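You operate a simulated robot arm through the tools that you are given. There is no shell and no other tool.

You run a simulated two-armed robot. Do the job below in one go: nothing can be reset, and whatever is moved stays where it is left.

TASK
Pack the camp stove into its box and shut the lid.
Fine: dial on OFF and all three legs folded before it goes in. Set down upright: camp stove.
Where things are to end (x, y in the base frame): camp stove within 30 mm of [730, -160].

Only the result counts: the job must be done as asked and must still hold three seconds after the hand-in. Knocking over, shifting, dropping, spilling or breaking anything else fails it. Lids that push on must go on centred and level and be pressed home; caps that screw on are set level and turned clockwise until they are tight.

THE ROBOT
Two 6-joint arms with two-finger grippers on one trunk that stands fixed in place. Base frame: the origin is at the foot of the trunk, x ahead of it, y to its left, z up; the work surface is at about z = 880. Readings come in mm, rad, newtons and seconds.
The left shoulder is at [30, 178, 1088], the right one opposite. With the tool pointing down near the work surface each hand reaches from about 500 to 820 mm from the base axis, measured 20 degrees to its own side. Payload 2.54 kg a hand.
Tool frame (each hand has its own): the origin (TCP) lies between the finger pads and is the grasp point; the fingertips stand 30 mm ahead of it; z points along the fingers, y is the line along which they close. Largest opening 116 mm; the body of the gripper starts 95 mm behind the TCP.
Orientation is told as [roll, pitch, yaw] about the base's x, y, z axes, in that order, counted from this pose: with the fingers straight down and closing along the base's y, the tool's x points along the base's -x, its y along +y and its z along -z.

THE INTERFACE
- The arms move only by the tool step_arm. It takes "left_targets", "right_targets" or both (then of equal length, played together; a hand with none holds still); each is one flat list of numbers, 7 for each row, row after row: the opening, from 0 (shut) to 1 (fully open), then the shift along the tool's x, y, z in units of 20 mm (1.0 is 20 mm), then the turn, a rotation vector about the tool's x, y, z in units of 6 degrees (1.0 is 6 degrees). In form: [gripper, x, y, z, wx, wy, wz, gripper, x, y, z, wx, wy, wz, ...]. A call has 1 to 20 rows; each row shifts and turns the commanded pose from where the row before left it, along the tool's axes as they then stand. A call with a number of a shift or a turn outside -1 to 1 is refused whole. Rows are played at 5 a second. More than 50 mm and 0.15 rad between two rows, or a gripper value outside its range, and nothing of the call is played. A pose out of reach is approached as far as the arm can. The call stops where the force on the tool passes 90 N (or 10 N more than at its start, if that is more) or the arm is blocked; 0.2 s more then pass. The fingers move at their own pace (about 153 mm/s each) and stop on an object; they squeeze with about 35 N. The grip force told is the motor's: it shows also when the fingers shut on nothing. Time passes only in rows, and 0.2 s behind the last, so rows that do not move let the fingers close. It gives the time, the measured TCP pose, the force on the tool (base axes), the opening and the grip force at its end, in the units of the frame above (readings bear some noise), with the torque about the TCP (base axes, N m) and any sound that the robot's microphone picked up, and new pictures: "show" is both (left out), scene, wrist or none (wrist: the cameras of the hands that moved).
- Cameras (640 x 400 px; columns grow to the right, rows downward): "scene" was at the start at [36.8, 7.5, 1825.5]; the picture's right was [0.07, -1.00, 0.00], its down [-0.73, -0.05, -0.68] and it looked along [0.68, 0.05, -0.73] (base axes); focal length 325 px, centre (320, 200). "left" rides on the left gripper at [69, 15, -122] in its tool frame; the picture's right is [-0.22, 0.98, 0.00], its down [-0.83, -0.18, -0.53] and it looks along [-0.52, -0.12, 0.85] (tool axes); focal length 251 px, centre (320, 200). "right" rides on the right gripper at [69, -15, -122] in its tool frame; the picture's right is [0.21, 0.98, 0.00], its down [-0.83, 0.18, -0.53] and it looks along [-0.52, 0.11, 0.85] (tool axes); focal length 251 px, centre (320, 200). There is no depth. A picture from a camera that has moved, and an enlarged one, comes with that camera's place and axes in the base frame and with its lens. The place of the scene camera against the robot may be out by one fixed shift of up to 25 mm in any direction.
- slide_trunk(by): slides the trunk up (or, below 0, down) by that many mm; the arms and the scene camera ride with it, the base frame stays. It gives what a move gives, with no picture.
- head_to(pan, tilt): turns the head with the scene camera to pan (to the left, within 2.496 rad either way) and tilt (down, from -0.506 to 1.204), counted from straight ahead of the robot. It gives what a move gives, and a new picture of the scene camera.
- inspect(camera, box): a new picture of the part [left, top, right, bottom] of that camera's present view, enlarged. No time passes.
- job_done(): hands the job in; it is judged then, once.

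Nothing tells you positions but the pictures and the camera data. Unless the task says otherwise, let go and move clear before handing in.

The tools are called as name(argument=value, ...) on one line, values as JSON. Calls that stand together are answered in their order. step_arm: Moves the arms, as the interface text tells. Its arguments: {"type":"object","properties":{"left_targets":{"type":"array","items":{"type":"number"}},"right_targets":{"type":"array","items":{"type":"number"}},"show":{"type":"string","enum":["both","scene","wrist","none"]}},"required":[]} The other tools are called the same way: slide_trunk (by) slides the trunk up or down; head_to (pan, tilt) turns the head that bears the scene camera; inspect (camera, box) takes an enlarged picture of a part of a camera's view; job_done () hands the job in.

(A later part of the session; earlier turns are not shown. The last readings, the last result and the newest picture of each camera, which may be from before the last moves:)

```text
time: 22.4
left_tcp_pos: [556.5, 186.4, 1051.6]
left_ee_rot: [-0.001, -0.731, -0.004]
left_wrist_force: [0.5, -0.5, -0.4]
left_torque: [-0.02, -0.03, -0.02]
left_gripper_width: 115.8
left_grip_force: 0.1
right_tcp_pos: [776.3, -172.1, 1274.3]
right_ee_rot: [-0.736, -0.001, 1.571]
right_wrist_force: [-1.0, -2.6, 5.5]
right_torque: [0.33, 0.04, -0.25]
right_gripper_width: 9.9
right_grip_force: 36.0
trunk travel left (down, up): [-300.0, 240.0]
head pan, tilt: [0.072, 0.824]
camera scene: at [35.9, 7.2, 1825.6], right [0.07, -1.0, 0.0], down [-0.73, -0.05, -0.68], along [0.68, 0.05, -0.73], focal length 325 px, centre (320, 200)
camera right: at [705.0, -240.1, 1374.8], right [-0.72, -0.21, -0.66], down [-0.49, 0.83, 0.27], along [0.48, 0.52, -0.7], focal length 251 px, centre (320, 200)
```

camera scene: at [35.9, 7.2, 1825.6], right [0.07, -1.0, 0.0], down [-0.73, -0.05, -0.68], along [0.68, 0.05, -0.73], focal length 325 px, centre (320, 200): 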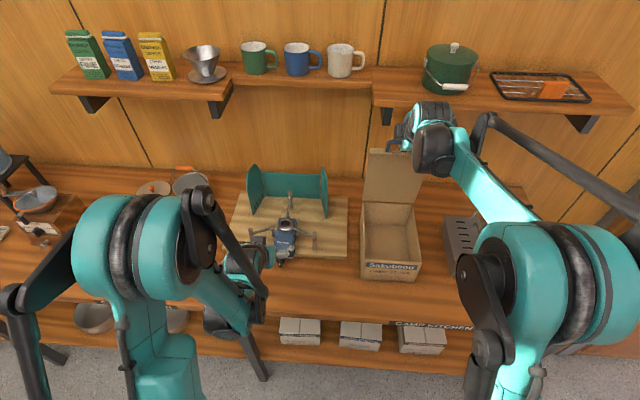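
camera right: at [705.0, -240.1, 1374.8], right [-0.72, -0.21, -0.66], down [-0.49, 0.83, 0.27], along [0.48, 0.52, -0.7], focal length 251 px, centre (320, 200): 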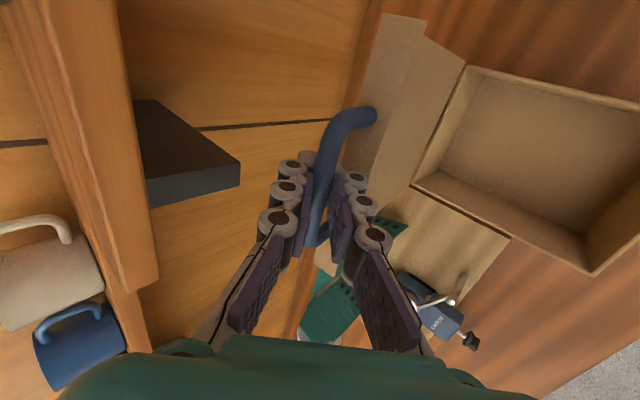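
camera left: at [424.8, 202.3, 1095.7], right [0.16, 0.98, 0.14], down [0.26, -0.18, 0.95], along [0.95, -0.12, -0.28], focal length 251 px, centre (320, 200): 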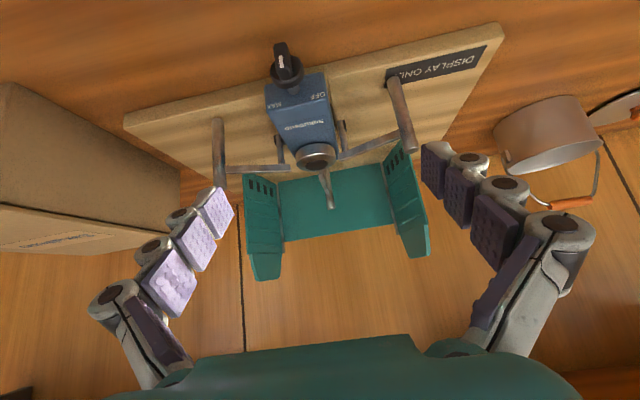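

step_arm(right_targets=[0, 0, -0.676, 0.61, 1, 0, 0, 0, 0, -0.56, 0.727, 1, 0, 0, 0, 0, -0.49, 0.82, 0, 0, 0, 0, 0, 0, 0, 0, 0, 0], show="both")

```text
time: 23.4
left_tcp_pos: [553.6, 186.6, 1052.6]
left_ee_rot: [0.001, -0.734, -0.001]
left_wrist_force: [-0.9, 1.1, 0.2]
left_torque: [-0.01, 0.0, 0.0]
left_gripper_width: 116.3
left_grip_force: 0.1
right_tcp_pos: [828.0, -171.3, 1274.5]
right_ee_rot: [-0.952, 0.0, 1.569]
right_wrist_force: [1.9, -4.5, 37.8]
right_torque: [0.44, 0.03, -0.25]
right_gripper_width: 9.1
right_grip_force: 35.8
trunk travel left (down, up): [-300.0, 240.0]
head pan, tilt: [0.072, 0.824]
camera scene: at [31.0, 7.6, 1825.9], right [0.07, -1.0, 0.0], down [-0.73, -0.05, -0.68], along [0.68, 0.05, -0.73], focal length 325 px, centre (320, 200)
camera right: at [737.6, -240.0, 1357.6], right [-0.57, -0.21, -0.79], down [-0.54, 0.83, 0.16], along [0.62, 0.52, -0.58], focal length 251 px, centre (320, 200)
```

scene: 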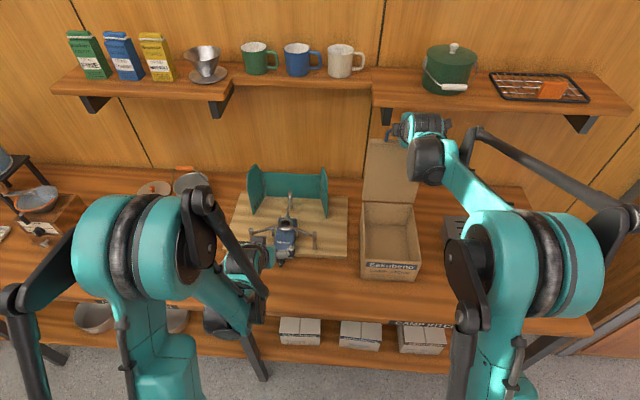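
right: 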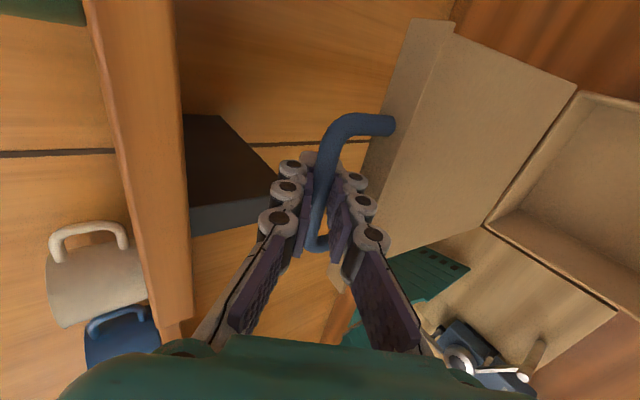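

step_arm(right_targets=[0, 0, -0.24, -0.176, 0, 0, 0, 0, 0, 0, 0, 0, 0, 0], show="none")

```text
time: 24.0
left_tcp_pos: [557.7, 186.8, 1051.3]
left_ee_rot: [0.001, -0.731, -0.002]
left_wrist_force: [0.0, 0.3, 0.4]
left_torque: [-0.05, 0.05, 0.0]
left_gripper_width: 115.9
left_grip_force: 0.1
right_tcp_pos: [832.1, -171.0, 1273.9]
right_ee_rot: [-0.939, 0.001, 1.571]
right_wrist_force: [-0.8, -1.0, -1.3]
right_torque: [0.23, 0.09, -0.45]
right_gripper_width: 9.2
right_grip_force: 34.9
trunk travel left (down, up): [-300.0, 240.0]
head pan, tilt: [0.072, 0.824]
```

step_arm(right_targets=[0, 0, -0.24, 0.41, 0, 0, 0, 0, 0, -0.24, 0.42, 0, 0, 0, 0, 0, 0, 0, 0, 0, 0], show="both")

```text
time: 24.8
left_tcp_pos: [558.6, 187.9, 1050.0]
left_ee_rot: [0.0, -0.73, -0.001]
left_wrist_force: [-0.4, 0.6, 0.7]
left_torque: [0.01, 0.03, 0.02]
left_gripper_width: 116.1
left_grip_force: 0.1
right_tcp_pos: [851.7, -171.0, 1271.5]
right_ee_rot: [-0.942, 0.0, 1.57]
right_wrist_force: [-2.1, 0.3, -12.8]
right_torque: [0.37, 0.0, -0.27]
right_gripper_width: 9.1
right_grip_force: 35.2
trunk travel left (down, up): [-300.0, 240.0]
head pan, tilt: [0.072, 0.824]
camera scene: at [38.4, 7.0, 1825.4], right [0.07, -1.0, 0.0], down [-0.73, -0.05, -0.68], along [0.68, 0.05, -0.73], focal length 325 px, centre (320, 200)
camera right: at [762.0, -240.1, 1356.3], right [-0.58, -0.21, -0.79], down [-0.54, 0.83, 0.17], along [0.62, 0.52, -0.59], focal length 251 px, centre (320, 200)
```

scene: 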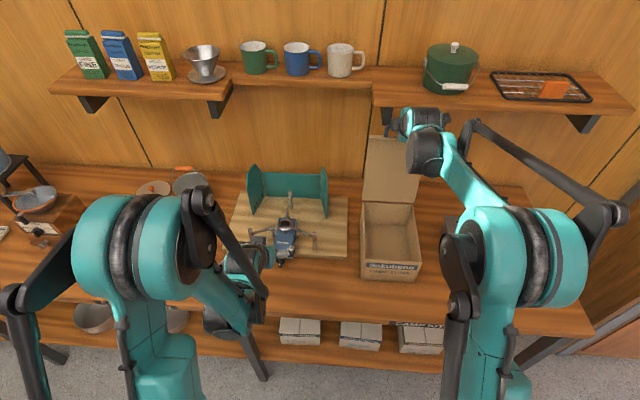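
right: 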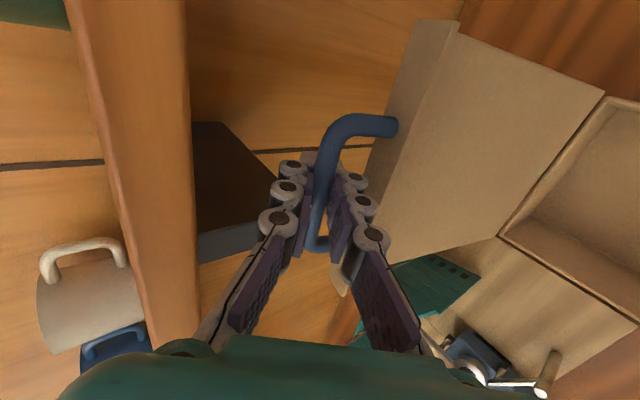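

The lid is about 11° past vertical. I'll open the fingers and check that it stays before backing away.

step_arm(right_targets=[0.3, 0, 0, 0, 0, 0, 0, 0.3, 0, 0, 0, 0, 0, 0, 0.3, 0, 0, 0, 0, 0, 0, 0.3, 0, 0, 0, 0, 0, 0], show="both")

```text
time: 25.8
left_tcp_pos: [557.9, 188.2, 1050.5]
left_ee_rot: [0.0, -0.731, 0.002]
left_wrist_force: [0.2, 0.8, 0.5]
left_torque: [0.0, 0.02, 0.02]
left_gripper_width: 115.9
left_grip_force: 0.1
right_tcp_pos: [850.9, -170.3, 1273.2]
right_ee_rot: [-0.942, 0.0, 1.572]
right_wrist_force: [0.8, 1.2, 1.3]
right_torque: [0.03, -0.02, 0.02]
right_gripper_width: 34.8
right_grip_force: 0.0
trunk travel left (down, up): [-300.0, 240.0]
head pan, tilt: [0.072, 0.824]
camera scene: at [36.8, 7.7, 1825.6], right [0.07, -1.0, 0.0], down [-0.73, -0.05, -0.68], along [0.68, 0.05, -0.73], focal length 325 px, centre (320, 200)
camera right: at [760.8, -239.8, 1357.7], right [-0.57, -0.21, -0.79], down [-0.54, 0.83, 0.17], along [0.62, 0.52, -0.59], focal length 251 px, centre (320, 200)
```

scene: 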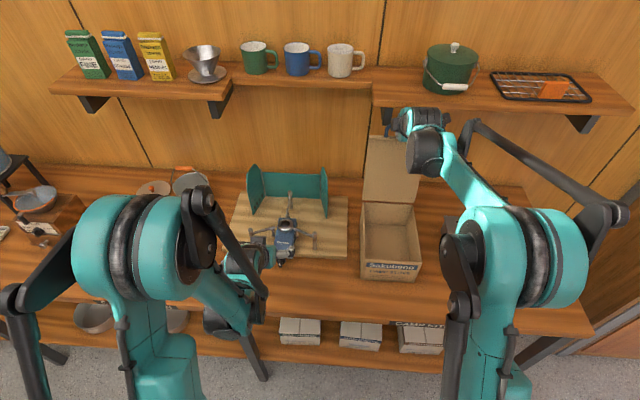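
right: 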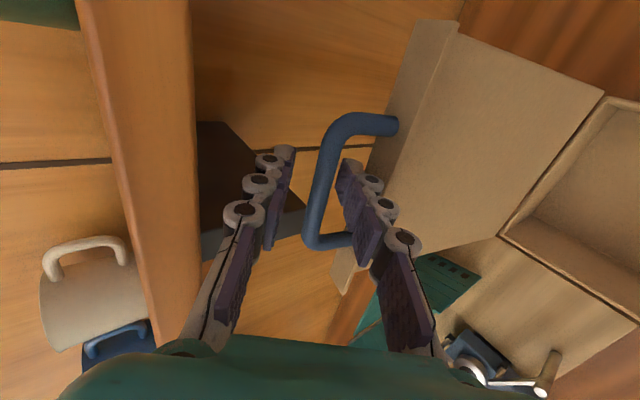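

The lid stays open with nothing holding it. I'll back the right hand straight out along its fingers and confirm it still stays.

step_arm(right_targets=[0.3, 0, 0, -1, 0, 0, 0, 0.3, 0, 0, -1, 0, 0, 0, 0.3, 0, 0, -1, 0, 0, 0, 0.3, 0, 0, -1, 0, 0, 0, 0.3, 0, 0, -1, 0, 0, 0], show="both")

```text
time: 27.0
left_tcp_pos: [558.0, 186.1, 1051.4]
left_ee_rot: [0.001, -0.731, 0.0]
left_wrist_force: [0.4, -0.1, 0.5]
left_torque: [0.02, -0.01, -0.02]
left_gripper_width: 115.9
left_grip_force: 0.1
right_tcp_pos: [768.2, -171.1, 1333.1]
right_ee_rot: [-0.942, 0.0, 1.571]
right_wrist_force: [-0.4, -0.6, 0.1]
right_torque: [-0.02, 0.03, 0.01]
right_gripper_width: 35.1
right_grip_force: 0.0
trunk travel left (down, up): [-300.0, 240.0]
head pan, tilt: [0.072, 0.824]
camera scene: at [35.6, 7.6, 1825.6], right [0.07, -1.0, 0.0], down [-0.73, -0.05, -0.68], along [0.68, 0.05, -0.73], focal length 325 px, centre (320, 200)
camera right: at [678.5, -239.9, 1417.5], right [-0.57, -0.21, -0.79], down [-0.54, 0.83, 0.17], along [0.62, 0.52, -0.59], focal length 251 px, centre (320, 200)
```

scene: 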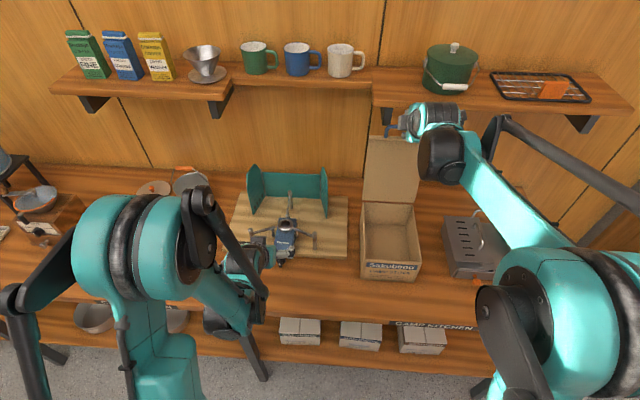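
right: 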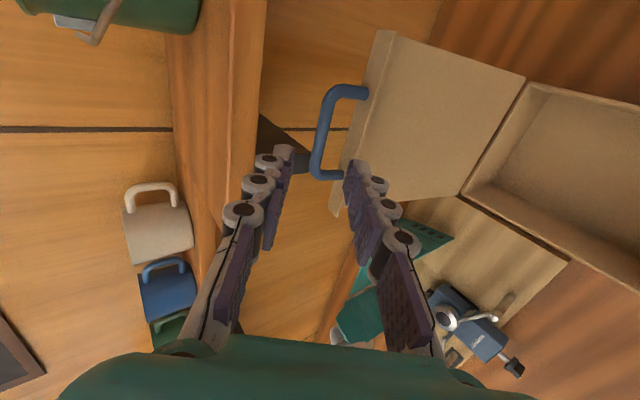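

inspect(camera="right", box=[410, 250, 540, 390])

inspect(camera="left", box=[260, 110, 370, 220])

inspect(camera="scene", box=[355, 130, 430, 290])

```text
2.86 times, centred on (475, 320) of right
camera zoom: at [678.5, -239.9, 1417.5], right [-0.57, -0.21, -0.79], down [-0.54, 0.83, 0.17], along [0.62, 0.52, -0.59], focal length 718 px, centre (-123, -143)
```

zoom: 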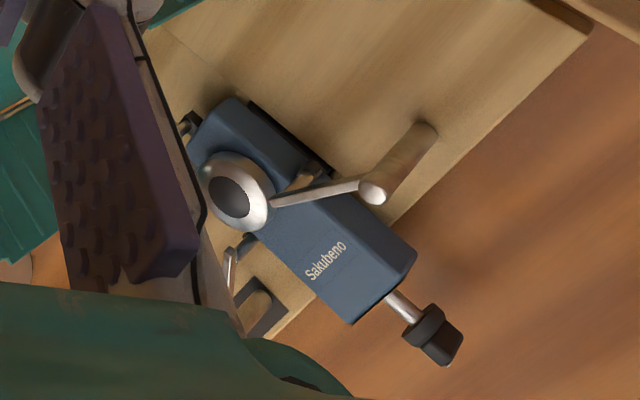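

```text
3.64 times, centred on (315, 165) of left
camera zoom: at [423.5, 202.2, 1096.3], right [0.16, 0.98, 0.14], down [0.26, -0.18, 0.95], along [0.95, -0.12, -0.28], focal length 914 px, centre (338, 327)
```

zoom: 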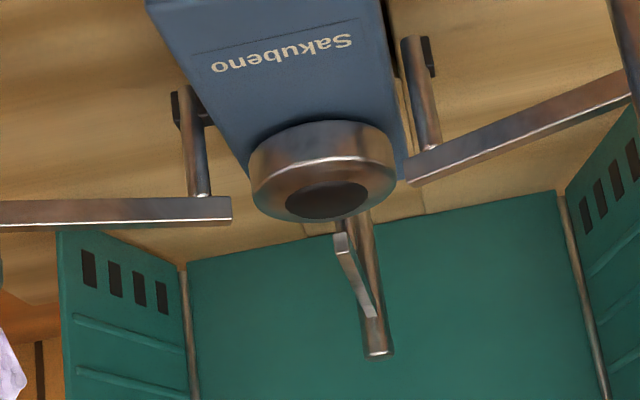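

```text
2.50 times, centred on (392, 210) of scene
camera zoom: at [35.6, 7.6, 1825.6], right [0.07, -1.0, 0.0], down [-0.73, -0.05, -0.68], along [0.68, 0.05, -0.73], focal length 813 px, centre (139, 175)
```

zoom: 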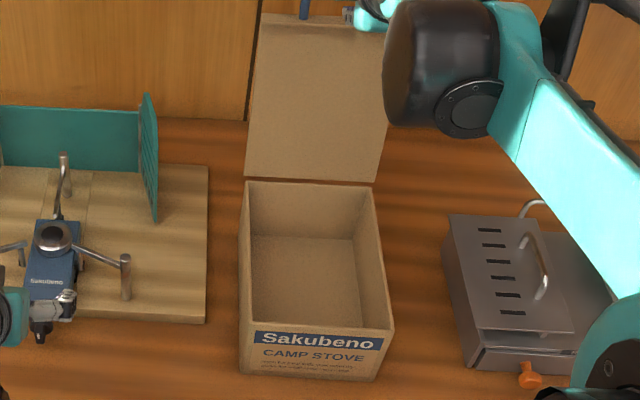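

The legs appear to hang on vertical pins at low brackets on the body's sides and rear, and the box is empty and open. I'll bring the right hand back and upright, then use its camera for a low side view of the leg hinges.

step_arm(right_targets=[0.3, 0, 0.588, -0.809, 0, 0, 0, 0.3, 0, 0.588, -0.809, 0, 0, 0, 0.3, 0, 0.588, -0.809, 0, 0, 0, 0.3, 0, 0.588, -0.809, 0, 0, 0, 0.3, 0, 0.588, -0.809, 0, 0, 0, 0.3, 0, 0, 0, -1, 0, 0, 0.3, 0, 0, 0, -1, 0, 0, 0.3, 0, 0, 0, -1, 0, 0, 0.3, 0, 0, 0, -1, 0, 0, 0.3, 0, 0, 0, -1, 0, 0, 0.3, 0, 0, 0, -1, 0, 0, 0.3, 0, 0, 0, -1, 0, 0, 0.3, 0, 0, 0, -1, 0, 0, 0.3, 0, 0, 0, -1, 0, 0], show="none")

step_arm(right_targets=[0.3, -1, -0.1, 0.5, 0, 0, 0, 0.3, -1, -0.1, 0.5, 0, 0, 0, 0.3, -1, -0.1, 1, 0, 0, 0, 0.3, -1, -0.1, 1, 0, 0, 0, 0.3, -1, -0.1, 1, 0, 0, 0, 0.3, -1, -0.1, 1, 0, 0, 0, 0.3, -1, -0.1, 1, 0, 0, 0, 0.3, 0, 0, 0, 0, -1, 0, 0.3, 0, 0, 0, 0, -1, 0, 0.3, 0, 0, 0, 0, -1, 0, 0.3, 0, 0, 0, 0, -1, 0, 0.3, 0, 0, 0, 0, -1, 0, 0.3, 0, 0, 0, 0, -1, 0, 0.3, 0, 0, 0, 0, -1, 0], show="both")

```text
time: 30.0
left_tcp_pos: [558.8, 187.2, 1050.3]
left_ee_rot: [0.002, -0.729, -0.002]
left_wrist_force: [1.0, -0.1, 0.3]
left_torque: [-0.04, 0.01, 0.01]
left_gripper_width: 115.8
left_grip_force: 0.0
right_tcp_pos: [670.2, -171.4, 1331.4]
right_ee_rot: [0.002, 0.0, 1.569]
right_wrist_force: [0.0, 0.5, 1.0]
right_torque: [0.0, 0.05, -0.02]
right_gripper_width: 34.9
right_grip_force: 0.1
trunk travel left (down, up): [-300.0, 240.0]
head pan, tilt: [0.072, 0.824]
```

```text
time: 33.0
left_tcp_pos: [557.5, 187.4, 1051.2]
left_ee_rot: [0.0, -0.731, -0.002]
left_wrist_force: [0.3, -0.2, 0.9]
left_torque: [0.0, 0.0, 0.03]
left_gripper_width: 115.9
left_grip_force: 0.0
right_tcp_pos: [683.9, -31.3, 1213.7]
right_ee_rot: [0.0, -0.733, 1.568]
right_wrist_force: [1.5, -0.6, -0.2]
right_torque: [0.02, -0.02, -0.01]
right_gripper_width: 34.7
right_grip_force: 0.1
trunk travel left (down, up): [-300.0, 240.0]
head pan, tilt: [0.072, 0.824]
camera scene: at [37.3, 6.8, 1825.5], right [0.07, -1.0, 0.0], down [-0.73, -0.05, -0.68], along [0.68, 0.05, -0.73], focal length 325 px, centre (320, 200)
camera right: at [699.0, -164.2, 1257.1], right [-0.98, -0.16, -0.14], down [-0.18, 0.25, 0.95], along [-0.11, 0.95, -0.28], focal length 251 px, centre (320, 200)
```

scene: 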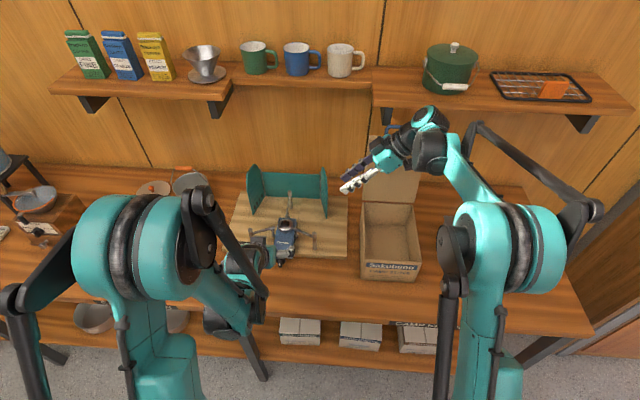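
right: 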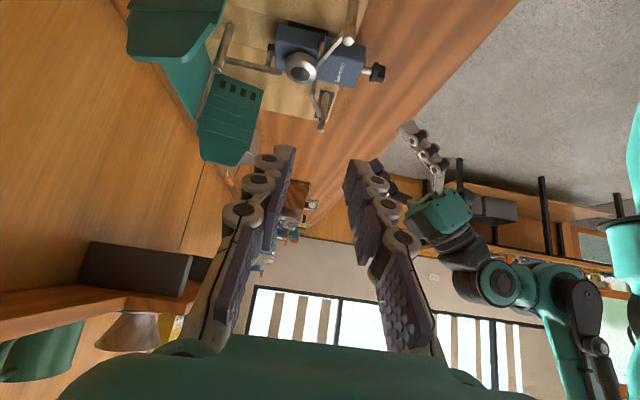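

step_arm(right_targets=[0.3, 0.669, 0, 0.743, 0, 0, 0, 0.3, 0.669, 0, 0.743, 0, 0, 0, 0.3, 0.669, 0, 0.743, 0, 0, 0, 0.3, 0.669, 0, 0.743, 0, 0, 0, 0.3, 0.669, 0, 0.743, 0, 0, 0, 0.3, 0.669, 0, 0.743, 0, 0, 0, 0.3, 0.669, 0, 0.743, 0, 0, 0, 0.3, 0.669, 0, 0.743, 0, 0, 0], show="wrist")

inspect(camera="right", box=[200, 20, 420, 170])

```text
time: 34.8
left_tcp_pos: [557.8, 187.3, 1049.7]
left_ee_rot: [0.0, -0.731, -0.002]
left_wrist_force: [-0.3, -0.1, -0.6]
left_torque: [-0.01, 0.03, -0.01]
left_gripper_width: 116.2
left_grip_force: 0.1
right_tcp_pos: [684.2, -31.0, 1049.9]
right_ee_rot: [0.001, -0.734, 1.569]
right_wrist_force: [0.4, -0.6, 1.0]
right_torque: [0.04, 0.04, -0.02]
right_gripper_width: 34.7
right_grip_force: 0.2
trunk travel left (down, up): [-300.0, 240.0]
head pan, tilt: [0.072, 0.824]
camera right: at [699.2, -164.1, 1095.7], right [-0.98, -0.16, -0.14], down [-0.18, 0.26, 0.95], along [-0.11, 0.95, -0.28], focal length 251 px, centre (320, 200)
```

right: 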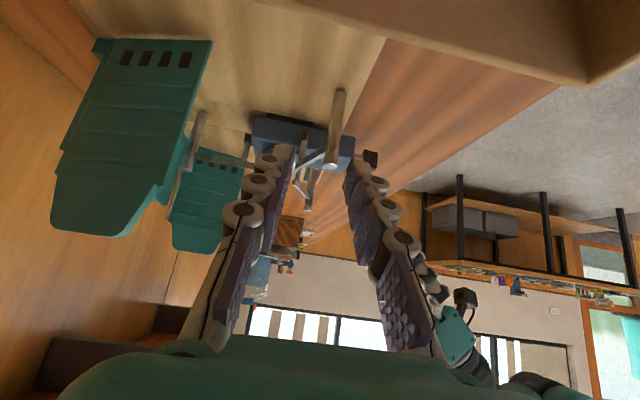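

```text
2.67 times, centred on (310, 95) of right
camera zoom: at [699.2, -164.1, 1095.7], right [-0.98, -0.16, -0.14], down [-0.18, 0.26, 0.95], along [-0.11, 0.95, -0.28], focal length 670 px, centre (347, 480)
```

zoom: 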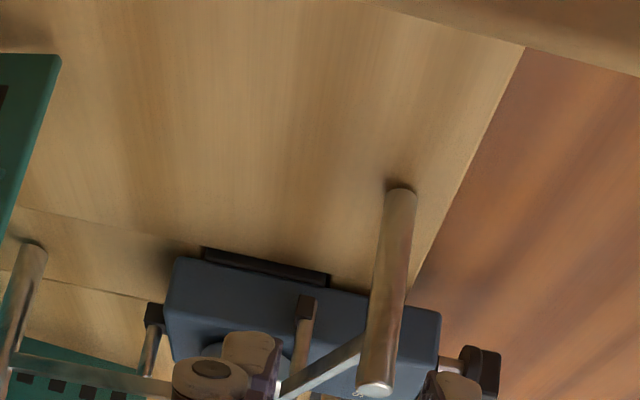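

The stove's body rests on its own dark base block, and each leg swings on a vertical pin. My plan is to steady the stove by its burner with the right hand, closing diagonally between the hinges, while the left hand sets the dial and folds legs. I'll bring both hands upright first.

step_arm(right_targets=[0.7, -0.669, 0, -0.743, 0, 0, 0, 0.7, -0.669, 0, -0.743, 0, 0, 0, 0.7, -0.669, 0, -0.743, 0, 0, 0, 0.7, -0.669, 0, -0.743, 0, 0, 0, 0.7, -0.669, 0, -0.743, 0, 0, 0, 0.7, 0, 0, 0, 0, 1, 0, 0.7, 0, 0, 0, 0, 1, 0, 0.7, 0, 0, 0, 0, 1, 0, 0.7, 0, 0, 0, 0, 1, 0, 0.7, 0, 0, 0, 0, 1, 0, 0.7, 0, 0, 0, 0, 1, 0, 0.7, 0, 0, 0, 0, 1, 0, 0.7, 0, 0, 0, 0, 0, 1, 0.7, 0, 0, 0, 0, 0, 1, 0.7, 0, 0, 0, 0, 0, 1, 0.7, 0, 0, 0, 0, 0, 1, 0.7, 0, 0, 0, 0, 0, 1], left_targets=[1, 0, 0, 0, 0, 1, 0, 1, 0, 0, 0, 0, 1, 0, 1, 0, 0, 0, 0, 1, 0, 1, 0, 0, 0, 0, 1, 0, 1, 0, 0, 0, 0, 1, 0, 1, 0, 0, 0, 0, 1, 0, 1, 0, 0, 0, 0, 1, 0, 1, 0, 0, 0, 0, 0, 0, 1, 0, 0, 0, 0, 0, 0, 1, 0, 0, 0, 0, 0, 0, 1, 0, 0, 0, 0, 0, 0, 1, 0, 0, 0, 0, 0, 0, 1, 0, 0, 0, 0, 0, 0, 1, 0, 0, 0, 0, 0, 0, 1, 0, 0, 0, 0, 0, 0, 1, 0, 0, 0, 0, 0, 0, 1, 0, 0, 0, 0, 0, 0], show="both")

```text
time: 38.4
left_tcp_pos: [559.1, 187.0, 1050.1]
left_ee_rot: [0.0, 0.001, -0.001]
left_wrist_force: [-0.2, -0.2, 0.3]
left_torque: [0.02, 0.01, -0.02]
left_gripper_width: 115.9
left_grip_force: 0.0
right_tcp_pos: [683.3, -30.8, 1152.2]
right_ee_rot: [0.0, -0.001, 1.046]
right_wrist_force: [0.3, -0.3, 0.0]
right_torque: [0.02, 0.02, 0.0]
right_gripper_width: 81.1
right_grip_force: 0.0
trunk travel left (down, up): [-300.0, 240.0]
head pan, tilt: [0.072, 0.824]
camera scene: at [37.0, 7.6, 1825.5], right [0.07, -1.0, 0.0], down [-0.73, -0.05, -0.68], along [0.68, 0.05, -0.73], focal length 325 px, centre (320, 200)
camera right: at [662.2, -98.0, 1274.5], right [-0.95, 0.3, 0.0], down [0.26, 0.81, 0.53], along [0.16, 0.51, -0.85], focal length 251 px, centre (320, 200)
camera left: at [488.8, 201.3, 1173.5], right [0.22, 0.98, 0.0], down [0.83, -0.18, 0.53], along [0.52, -0.12, -0.85], focal length 251 px, centre (320, 200)
```

scene: 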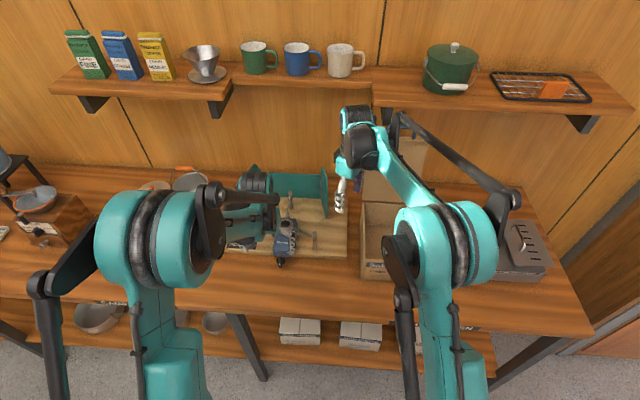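
right: 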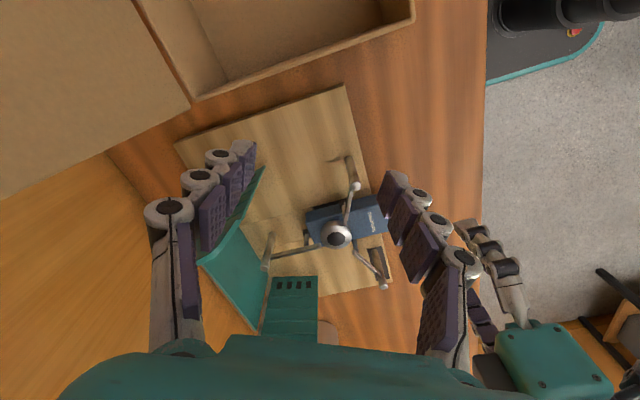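
left: 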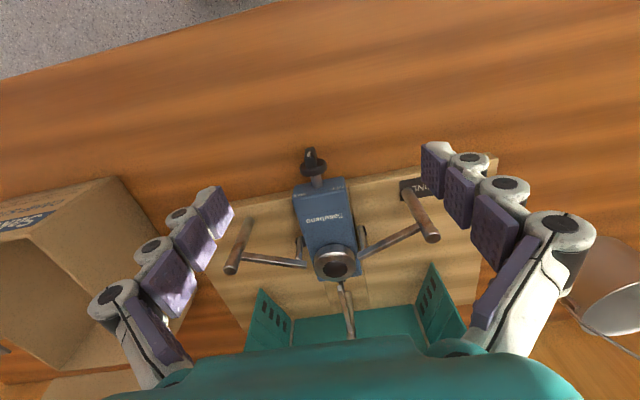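

step_arm(right_targets=[0.7, -0.955, 0.355, 0, 0, 0, 0, 0.7, -0.955, 0.355, 0, 0, 0, 0, 0.7, -0.955, 0.355, 0, 0, 0, 0, 0.7, -0.955, 0.355, 0, 0, 0, 0, 0.7, -0.955, 0.355, 0, 0, 0, 0, 0.7, -0.955, 0.355, 0, 0, 0, 0, 0.7, -0.955, 0.355, 0, 0, 0, 0, 0.7, -0.955, 0.355, 0, 0, 0, 0, 0.7, -0.955, 0.355, 0, 0, 0, 0, 0.7, -0.955, 0.355, 0, 0, 0, 0], show="both")

inspect(camera="right", box=[220, 60, 420, 220])

```text
time: 40.6
left_tcp_pos: [558.1, 186.6, 1051.3]
left_ee_rot: [0.0, 0.0, -0.001]
left_wrist_force: [0.7, -0.9, 0.3]
left_torque: [-0.02, 0.02, 0.0]
left_gripper_width: 116.0
left_grip_force: 0.0
right_tcp_pos: [711.5, 167.2, 1150.3]
right_ee_rot: [0.001, 0.0, 1.045]
right_wrist_force: [0.0, -0.3, -0.2]
right_torque: [-0.02, -0.01, 0.0]
right_gripper_width: 81.5
right_grip_force: 0.0
right hand out of reach, approached as far as the arm can: row 10
trunk travel left (down, up): [-300.0, 240.0]
head pan, tilt: [0.072, 0.824]
camera scene: at [36.4, 8.1, 1825.6], right [0.07, -1.0, 0.0], down [-0.73, -0.05, -0.68], along [0.68, 0.05, -0.73], focal length 325 px, centre (320, 200)
camera right: at [690.3, 99.9, 1272.8], right [-0.95, 0.3, 0.0], down [0.26, 0.81, 0.53], along [0.16, 0.51, -0.85], focal length 251 px, centre (320, 200)
```

scene: 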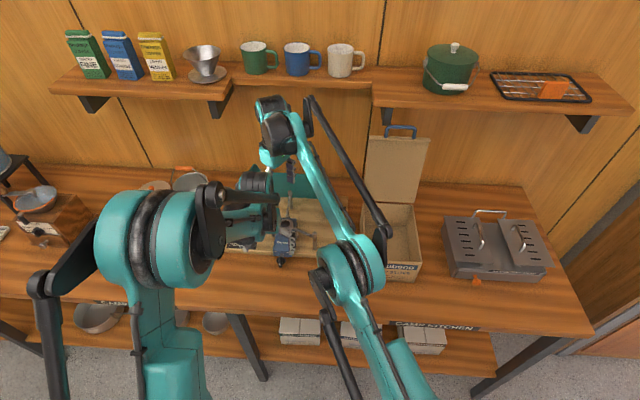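
right: 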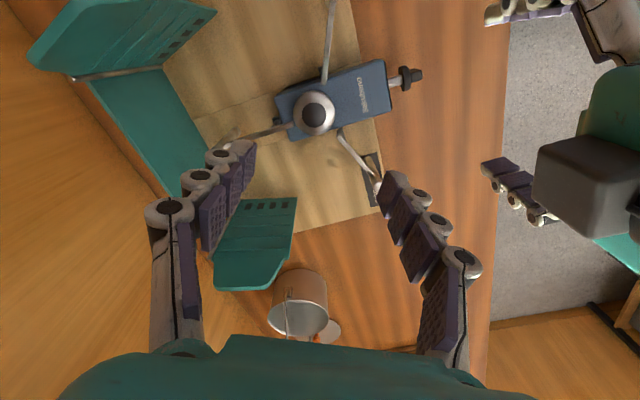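

```text
2.50 times, centred on (320, 140) of right
camera zoom: at [690.3, 99.9, 1272.8], right [-0.95, 0.3, 0.0], down [0.26, 0.81, 0.53], along [0.16, 0.51, -0.85], focal length 629 px, centre (320, 350)
```

zoom: 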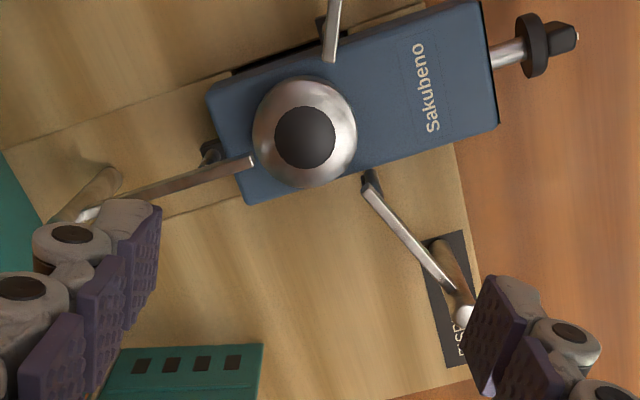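

The right hand is at its reach limit over the burner and would crowd the left arm. The stove rests on its base, so I'll do the dial without holding it. Right hand goes back over the box side; left hand goes above the dial.

step_arm(right_targets=[0.7, 0.955, -0.355, -0.3, 0, 0, 0, 0.7, 0.955, -0.355, -0.3, 0, 0, 0, 0.7, 0.955, -0.355, 0, 0, 0, 0, 0.7, 0.955, -0.355, 0, 0, 0, 0, 0.7, 0.955, -0.355, 0, 0, 0, 0, 0.7, 0.955, -0.355, 0, 0, 0, 0, 0.7, 0.955, -0.355, 0, 0, 0, 0, 0.7, 0.955, -0.355, 0, 0, 0, 0, 0.7, 0.955, -0.355, 0, 0, 0, 0, 0.7, 0.955, -0.355, 0, 0, 0, 0, 0.7, 0.9, 0.2, 0, 0, 0, 0, 0.7, 0.9, 0.2, 0, 0, 0, 0, 0.7, 0.9, 0.2, 0, 0, 0, 0, 0.7, 0.9, 0.2, 0, 0, 0, 0], show="none")

step_arm(left_targets=[0.35, -0.3, -0.22, 0, 0, 0, 0, 0.35, -0.3, -0.22, 0, 0, 0, 0, 0.35, -0.25, -0.22, 0, 0, 0, 0, 0.35, -0.25, -0.21, 0, 0, 0, 0, 0.35, 0, 0, 0.8, 0, 0, 0, 0.35, 0, 0, 0.8, 0, 0, 0, 0.35, 0, 0, 0.8, 0, 0, 0, 0.35, 0, 0, 0.7, 0, 0, 0], show="both")

inspect(camera="left", box=[260, 100, 400, 220])

```text
time: 43.6
left_tcp_pos: [557.6, 186.2, 1051.1]
left_ee_rot: [0.001, 0.001, -0.001]
left_wrist_force: [-0.3, 0.0, 0.3]
left_torque: [0.0, 0.0, -0.02]
left_gripper_width: 115.9
left_grip_force: 0.0
right_tcp_pos: [627.4, -89.0, 1162.8]
right_ee_rot: [0.001, 0.0, 1.048]
right_wrist_force: [-0.5, -1.3, 0.4]
right_torque: [0.03, 0.04, -0.02]
right_gripper_width: 81.4
right_grip_force: 0.0
trunk travel left (down, up): [-300.0, 240.0]
head pan, tilt: [0.072, 0.824]
```

```text
time: 45.4
left_tcp_pos: [580.9, 168.2, 989.1]
left_ee_rot: [0.002, 0.0, 0.0]
left_wrist_force: [-0.3, -0.1, 0.0]
left_torque: [0.01, -0.02, 0.02]
left_gripper_width: 40.4
left_grip_force: 0.1
right_tcp_pos: [628.7, -87.9, 1162.0]
right_ee_rot: [-0.001, -0.001, 1.046]
right_wrist_force: [0.3, -0.9, 0.1]
right_torque: [0.0, 0.02, -0.01]
right_gripper_width: 81.4
right_grip_force: 0.1
trunk travel left (down, up): [-300.0, 240.0]
head pan, tilt: [0.072, 0.824]
camera scene: at [37.3, 7.5, 1825.5], right [0.07, -1.0, 0.0], down [-0.73, -0.05, -0.68], along [0.68, 0.05, -0.73], focal length 325 px, centre (320, 200)
camera left: at [511.1, 183.3, 1111.0], right [0.22, 0.98, 0.0], down [0.83, -0.18, 0.53], along [0.52, -0.12, -0.85], focal length 251 px, centre (320, 200)
```

scene: 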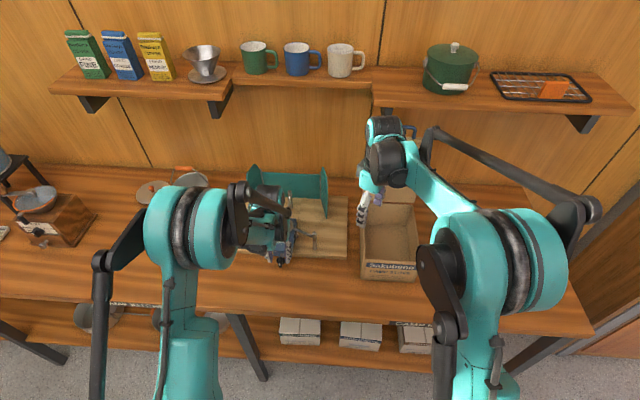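
left: 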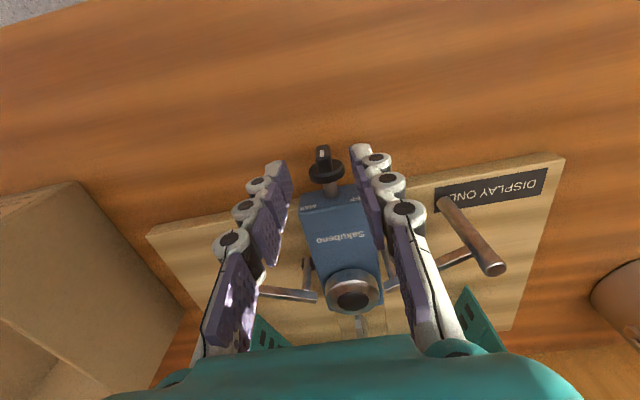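

```text
3.33 times, centred on (330, 160) of left
camera zoom: at [511.1, 183.3, 1111.0], right [0.22, 0.98, 0.0], down [0.83, -0.18, 0.53], along [0.52, -0.12, -0.85], focal length 838 px, centre (287, 333)
```

zoom: 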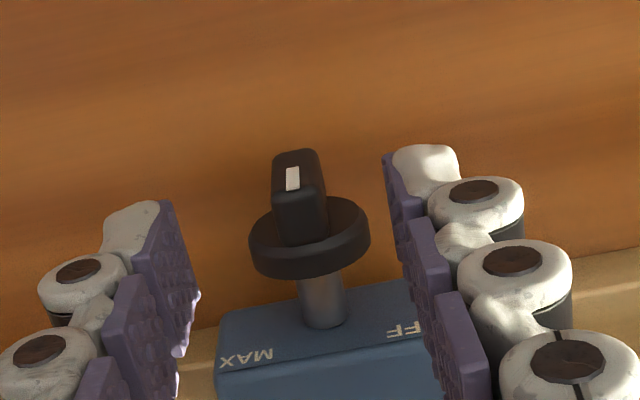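

The dial wing spans x 582–597 with the disc behind it at 597–604, and the open fingers line up either side of the wing. I'll descend and close on it.

step_arm(left_targets=[0.35, 0, 0.04, 0.9, 0, 0, 0, 0.35, 0, 0, 0.9, 0, 0, 0, 0.35, 0, 0, 0.85, 0, 0, 0, 0, 0, 0, 0, 0, 0, 0, 0, 0, 0, 0, 0, 0, 0, 0, 0, 0, 0, 0, 0, 0], show="wrist")

inspect(camera="left", box=[250, 90, 430, 260])

```text
time: 46.8
left_tcp_pos: [581.1, 170.0, 935.5]
left_ee_rot: [0.002, 0.0, -0.002]
left_wrist_force: [1.6, -0.7, -0.5]
left_torque: [-0.02, 0.0, 0.04]
left_gripper_width: 11.0
left_grip_force: 34.6
right_tcp_pos: [628.9, -88.1, 1162.1]
right_ee_rot: [0.001, 0.002, 1.047]
right_wrist_force: [-0.2, -0.4, 0.1]
right_torque: [-0.03, 0.01, 0.0]
right_gripper_width: 81.3
right_grip_force: 0.1
trunk travel left (down, up): [-300.0, 240.0]
head pan, tilt: [0.072, 0.824]
camera left: at [511.1, 184.5, 1058.3], right [0.22, 0.98, 0.0], down [0.83, -0.18, 0.53], along [0.52, -0.12, -0.85], focal length 251 px, centre (320, 200)
```

left: 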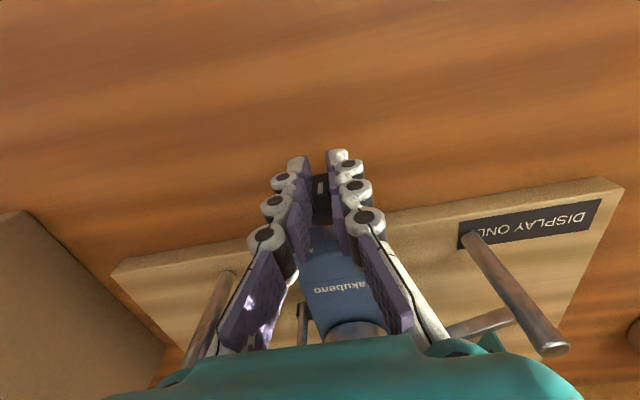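

```text
2.35 times, centred on (340, 175) of left
camera zoom: at [511.1, 184.5, 1058.3], right [0.22, 0.98, 0.0], down [0.83, -0.18, 0.53], along [0.52, -0.12, -0.85], focal length 592 px, centre (273, 259)
```

zoom: 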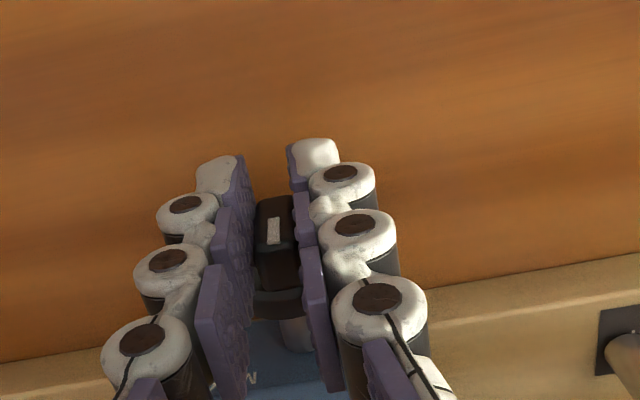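

Gripped the wing at 11 mm. I'll turn it towards OFF (top of the wing to +y) about the dial's axis, a bit at a time.

step_arm(left_targets=[0, 0, 0.068, 0.0036, 1, 0, 0, 0, 0, 0.068, 0.0036, 1, 0, 0, 0, 0, 0.068, 0.0036, 1, 0, 0, 0, 0, 0.068, 0.0036, 1, 0, 0, 0, 0, 0.068, 0.0036, 1, 0, 0, 0, 0, 0, 0, 0, 0, 0], show="wrist")

inspect(camera="left", box=[250, 90, 430, 260])

```text
time: 48.2
left_tcp_pos: [579.9, 176.2, 932.1]
left_ee_rot: [-0.525, 0.001, -0.002]
left_wrist_force: [-2.0, -1.3, 0.2]
left_torque: [0.01, -0.01, -0.02]
left_gripper_width: 11.0
left_grip_force: 35.1
right_tcp_pos: [627.8, -88.1, 1161.0]
right_ee_rot: [0.001, 0.0, 1.048]
right_wrist_force: [0.0, -0.6, -0.4]
right_torque: [0.01, 0.01, 0.03]
right_gripper_width: 81.3
right_grip_force: 0.0
trunk travel left (down, up): [-300.0, 240.0]
head pan, tilt: [0.072, 0.824]
camera left: at [510.5, 250.3, 1032.1], right [0.22, 0.85, -0.49], down [0.83, 0.11, 0.55], along [0.52, -0.52, -0.67], focal length 251 px, centre (320, 200)
```

left: 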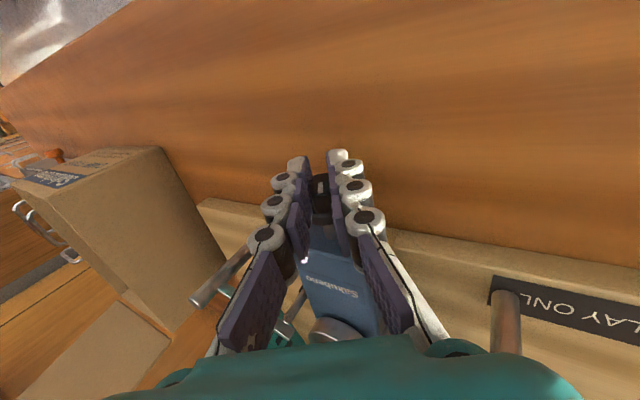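

```text
2.35 times, centred on (340, 175) of left
camera zoom: at [510.5, 250.3, 1032.1], right [0.22, 0.85, -0.49], down [0.83, 0.11, 0.55], along [0.52, -0.52, -0.67], focal length 592 px, centre (273, 259)
```

zoom: 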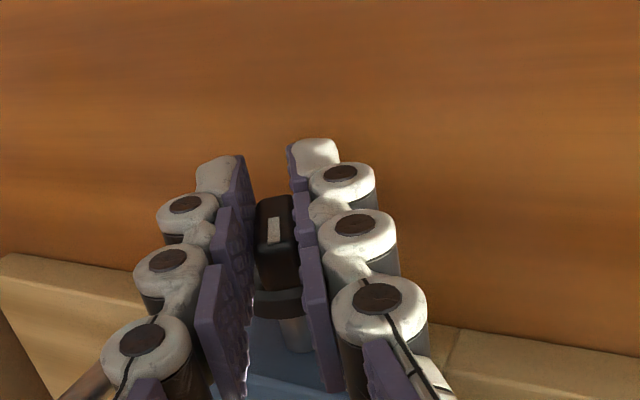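

step_arm(left_targets=[0, 0, 0.068, 0.0036, 1, 0, 0, 0, 0, 0.068, 0.0036, 1, 0, 0, 0, 0, 0.068, 0.0036, 1, 0, 0, 0, 0, 0, 0, 0, 0, 0], show="none")

step_arm(left_targets=[0, 0, 0.034, 0.0018, 0.5, 0, 0, 0, 0, 0, 0, 0, 0, 0], show="none")

step_arm(left_targets=[0, 0, 0.034, 0.0018, 0.5, 0, 0, 0, 0, 0, 0, 0, 0, 0], show="both")

```text
time: 49.2
left_tcp_pos: [579.7, 179.9, 930.4]
left_ee_rot: [-0.84, 0.0, -0.001]
left_wrist_force: [-2.4, -0.4, -0.3]
left_torque: [0.02, 0.3, -0.26]
left_gripper_width: 10.9
left_grip_force: 35.0
right_tcp_pos: [627.7, -88.5, 1162.4]
right_ee_rot: [0.001, -0.001, 1.048]
right_wrist_force: [-1.0, 0.1, -0.1]
right_torque: [0.0, -0.03, 0.0]
right_gripper_width: 81.1
right_grip_force: 0.1
trunk travel left (down, up): [-300.0, 240.0]
head pan, tilt: [0.072, 0.824]
```

```text
time: 49.8
left_tcp_pos: [580.5, 179.1, 931.6]
left_ee_rot: [-0.889, 0.0, 0.0]
left_wrist_force: [-2.5, -1.6, -0.5]
left_torque: [0.03, 0.02, -0.02]
left_gripper_width: 11.0
left_grip_force: 34.5
right_tcp_pos: [627.3, -87.9, 1162.6]
right_ee_rot: [-0.001, 0.001, 1.047]
right_wrist_force: [-0.2, -0.9, 0.0]
right_torque: [0.01, -0.01, 0.03]
right_gripper_width: 81.1
right_grip_force: 0.1
trunk travel left (down, up): [-300.0, 240.0]
head pan, tilt: [0.072, 0.824]
```

```text
time: 50.4
left_tcp_pos: [579.7, 181.6, 930.4]
left_ee_rot: [-0.942, -0.001, 0.001]
left_wrist_force: [-1.4, -1.8, 0.4]
left_torque: [0.05, 0.12, -0.12]
left_gripper_width: 11.0
left_grip_force: 35.1
right_tcp_pos: [629.1, -87.6, 1162.3]
right_ee_rot: [0.0, 0.0, 1.045]
right_wrist_force: [-0.9, -0.1, 0.6]
right_torque: [0.0, 0.03, 0.02]
right_gripper_width: 81.1
right_grip_force: 0.1
trunk travel left (down, up): [-300.0, 240.0]
head pan, tilt: [0.072, 0.824]
camera scene: at [37.1, 7.5, 1825.6], right [0.07, -1.0, 0.0], down [-0.73, -0.05, -0.68], along [0.68, 0.05, -0.73], focal length 325 px, centre (320, 200)
camera left: at [510.4, 287.7, 989.9], right [0.21, 0.57, -0.79], down [0.83, 0.33, 0.46], along [0.52, -0.75, -0.4], focal length 251 px, centre (320, 200)
```

scene: 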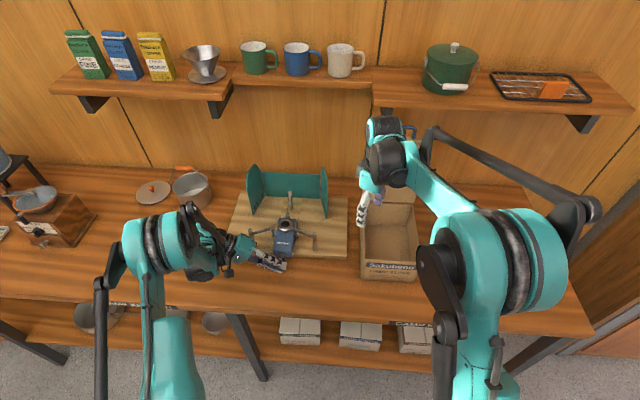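
left: 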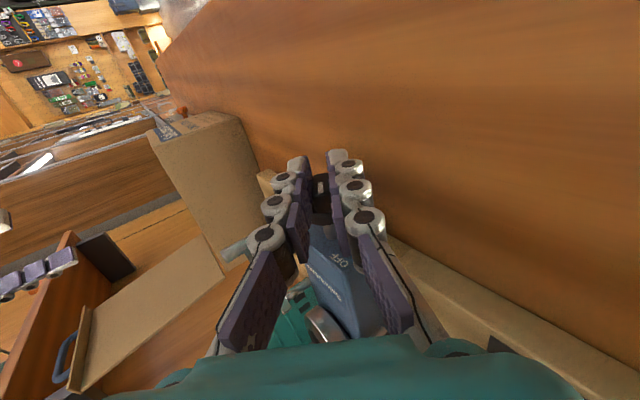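

step_arm(left_targets=[0, 0, 0.034, 0.0018, 0.5, 0, 0, 0, 0, 0, 0, 0, 0, 0], show="none")

step_arm(left_targets=[0, 0, 0.034, 0.0018, 0.5, 0, 0, 0, 0, 0, 0, 0, 0, 0], show="wrist")

inspect(camera="left", box=[260, 130, 420, 350])

```text
time: 51.0
left_tcp_pos: [579.1, 181.5, 928.9]
left_ee_rot: [-0.995, -0.001, -0.001]
left_wrist_force: [-2.7, -1.0, 0.0]
left_torque: [0.0, -0.07, 0.13]
left_gripper_width: 11.4
left_grip_force: 35.0
right_tcp_pos: [627.8, -86.7, 1163.5]
right_ee_rot: [0.001, 0.0, 1.046]
right_wrist_force: [-0.3, -0.2, 0.3]
right_torque: [0.03, 0.01, -0.03]
right_gripper_width: 81.1
right_grip_force: 0.1
trunk travel left (down, up): [-300.0, 240.0]
head pan, tilt: [0.072, 0.824]
```

```text
time: 51.6
left_tcp_pos: [581.3, 180.9, 928.2]
left_ee_rot: [-1.047, 0.001, -0.002]
left_wrist_force: [-2.7, -1.0, 0.0]
left_torque: [0.08, 0.0, -0.04]
left_gripper_width: 10.9
left_grip_force: 35.2
right_tcp_pos: [628.5, -88.1, 1163.2]
right_ee_rot: [-0.001, 0.001, 1.046]
right_wrist_force: [-0.1, 0.2, -0.4]
right_torque: [-0.01, -0.04, -0.01]
right_gripper_width: 81.4
right_grip_force: 0.0
trunk travel left (down, up): [-300.0, 240.0]
head pan, tilt: [0.072, 0.824]
camera left: at [510.5, 294.2, 977.2], right [0.22, 0.49, -0.85], down [0.83, 0.37, 0.42], along [0.52, -0.79, -0.32], focal length 251 px, centre (320, 200)
```

left: 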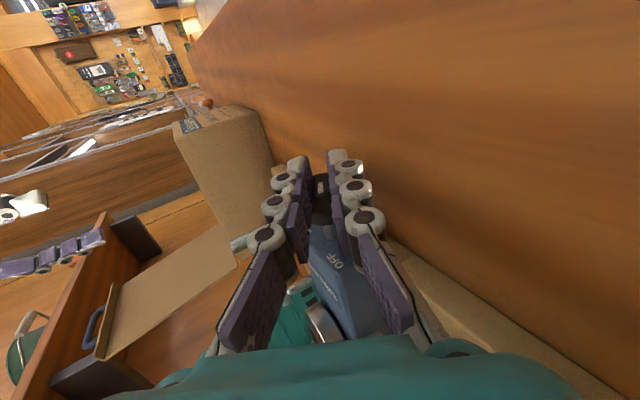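

```text
1.82 times, centred on (340, 240) of left
camera zoom: at [510.5, 294.2, 977.2], right [0.22, 0.49, -0.85], down [0.83, 0.37, 0.42], along [0.52, -0.79, -0.32], focal length 457 px, centre (284, 127)
```

zoom: 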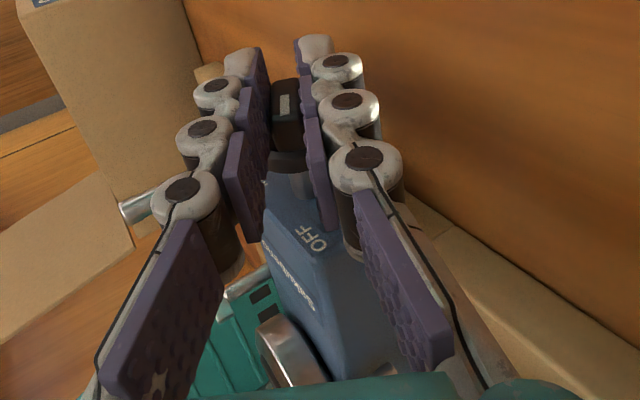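

step_arm(left_targets=[0, 0, 0.034, 0.0018, 0.5, 0, 0, 0, 0, 0, 0, 0, 0, 0], show="none")

step_arm(left_targets=[0, 0, 0.034, 0.0018, 0.5, 0, 0, 0, 0, 0, 0, 0, 0, 0], show="wrist")

inspect(camera="left", box=[260, 130, 420, 350])

```text
time: 52.2
left_tcp_pos: [579.6, 183.1, 928.8]
left_ee_rot: [-1.099, 0.0, -0.001]
left_wrist_force: [-6.8, 0.5, -0.1]
left_torque: [0.86, 0.19, -0.26]
left_gripper_width: 11.2
left_grip_force: 34.4
right_tcp_pos: [627.5, -86.5, 1162.6]
right_ee_rot: [0.001, 0.001, 1.048]
right_wrist_force: [0.4, -0.1, -0.5]
right_torque: [-0.04, 0.03, 0.01]
right_gripper_width: 80.9
right_grip_force: 0.0
trunk travel left (down, up): [-300.0, 240.0]
head pan, tilt: [0.072, 0.824]
```

```text
time: 52.8
left_tcp_pos: [579.5, 183.9, 927.7]
left_ee_rot: [-1.152, 0.001, 0.002]
left_wrist_force: [-7.7, 5.9, -0.7]
left_torque: [1.02, 0.1, -0.04]
left_gripper_width: 12.7
left_grip_force: 35.2
right_tcp_pos: [628.5, -87.6, 1163.8]
right_ee_rot: [0.001, -0.002, 1.047]
right_wrist_force: [-0.3, 1.0, -0.3]
right_torque: [0.0, 0.02, -0.02]
right_gripper_width: 81.2
right_grip_force: 0.1
trunk travel left (down, up): [-300.0, 240.0]
head pan, tilt: [0.072, 0.824]
camera left: at [510.5, 300.0, 963.7], right [0.21, 0.4, -0.89], down [0.83, 0.41, 0.38], along [0.52, -0.82, -0.24], focal length 251 px, centre (320, 200)
```

left: 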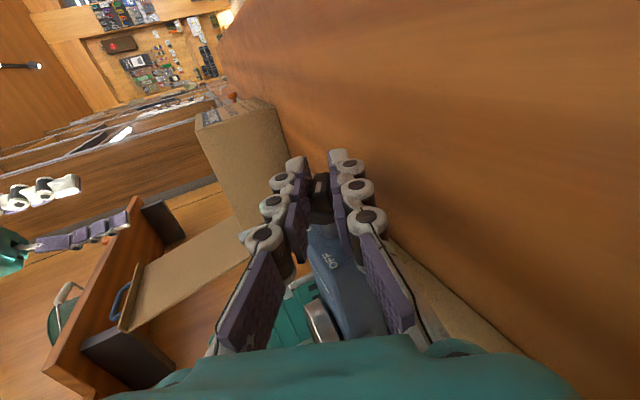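

```text
1.82 times, centred on (340, 240) of left
camera zoom: at [510.5, 300.0, 963.7], right [0.21, 0.4, -0.89], down [0.83, 0.41, 0.38], along [0.52, -0.82, -0.24], focal length 457 px, centre (284, 127)
```

zoom: 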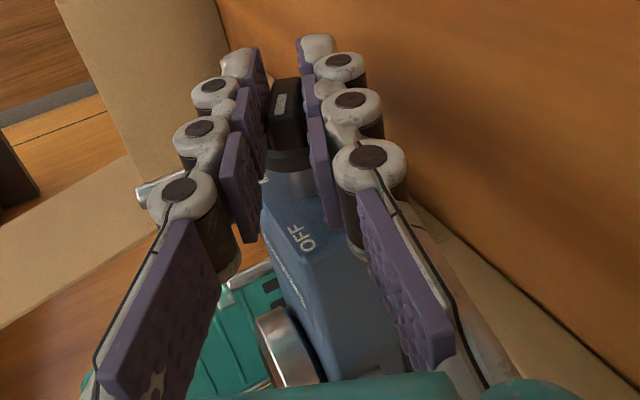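

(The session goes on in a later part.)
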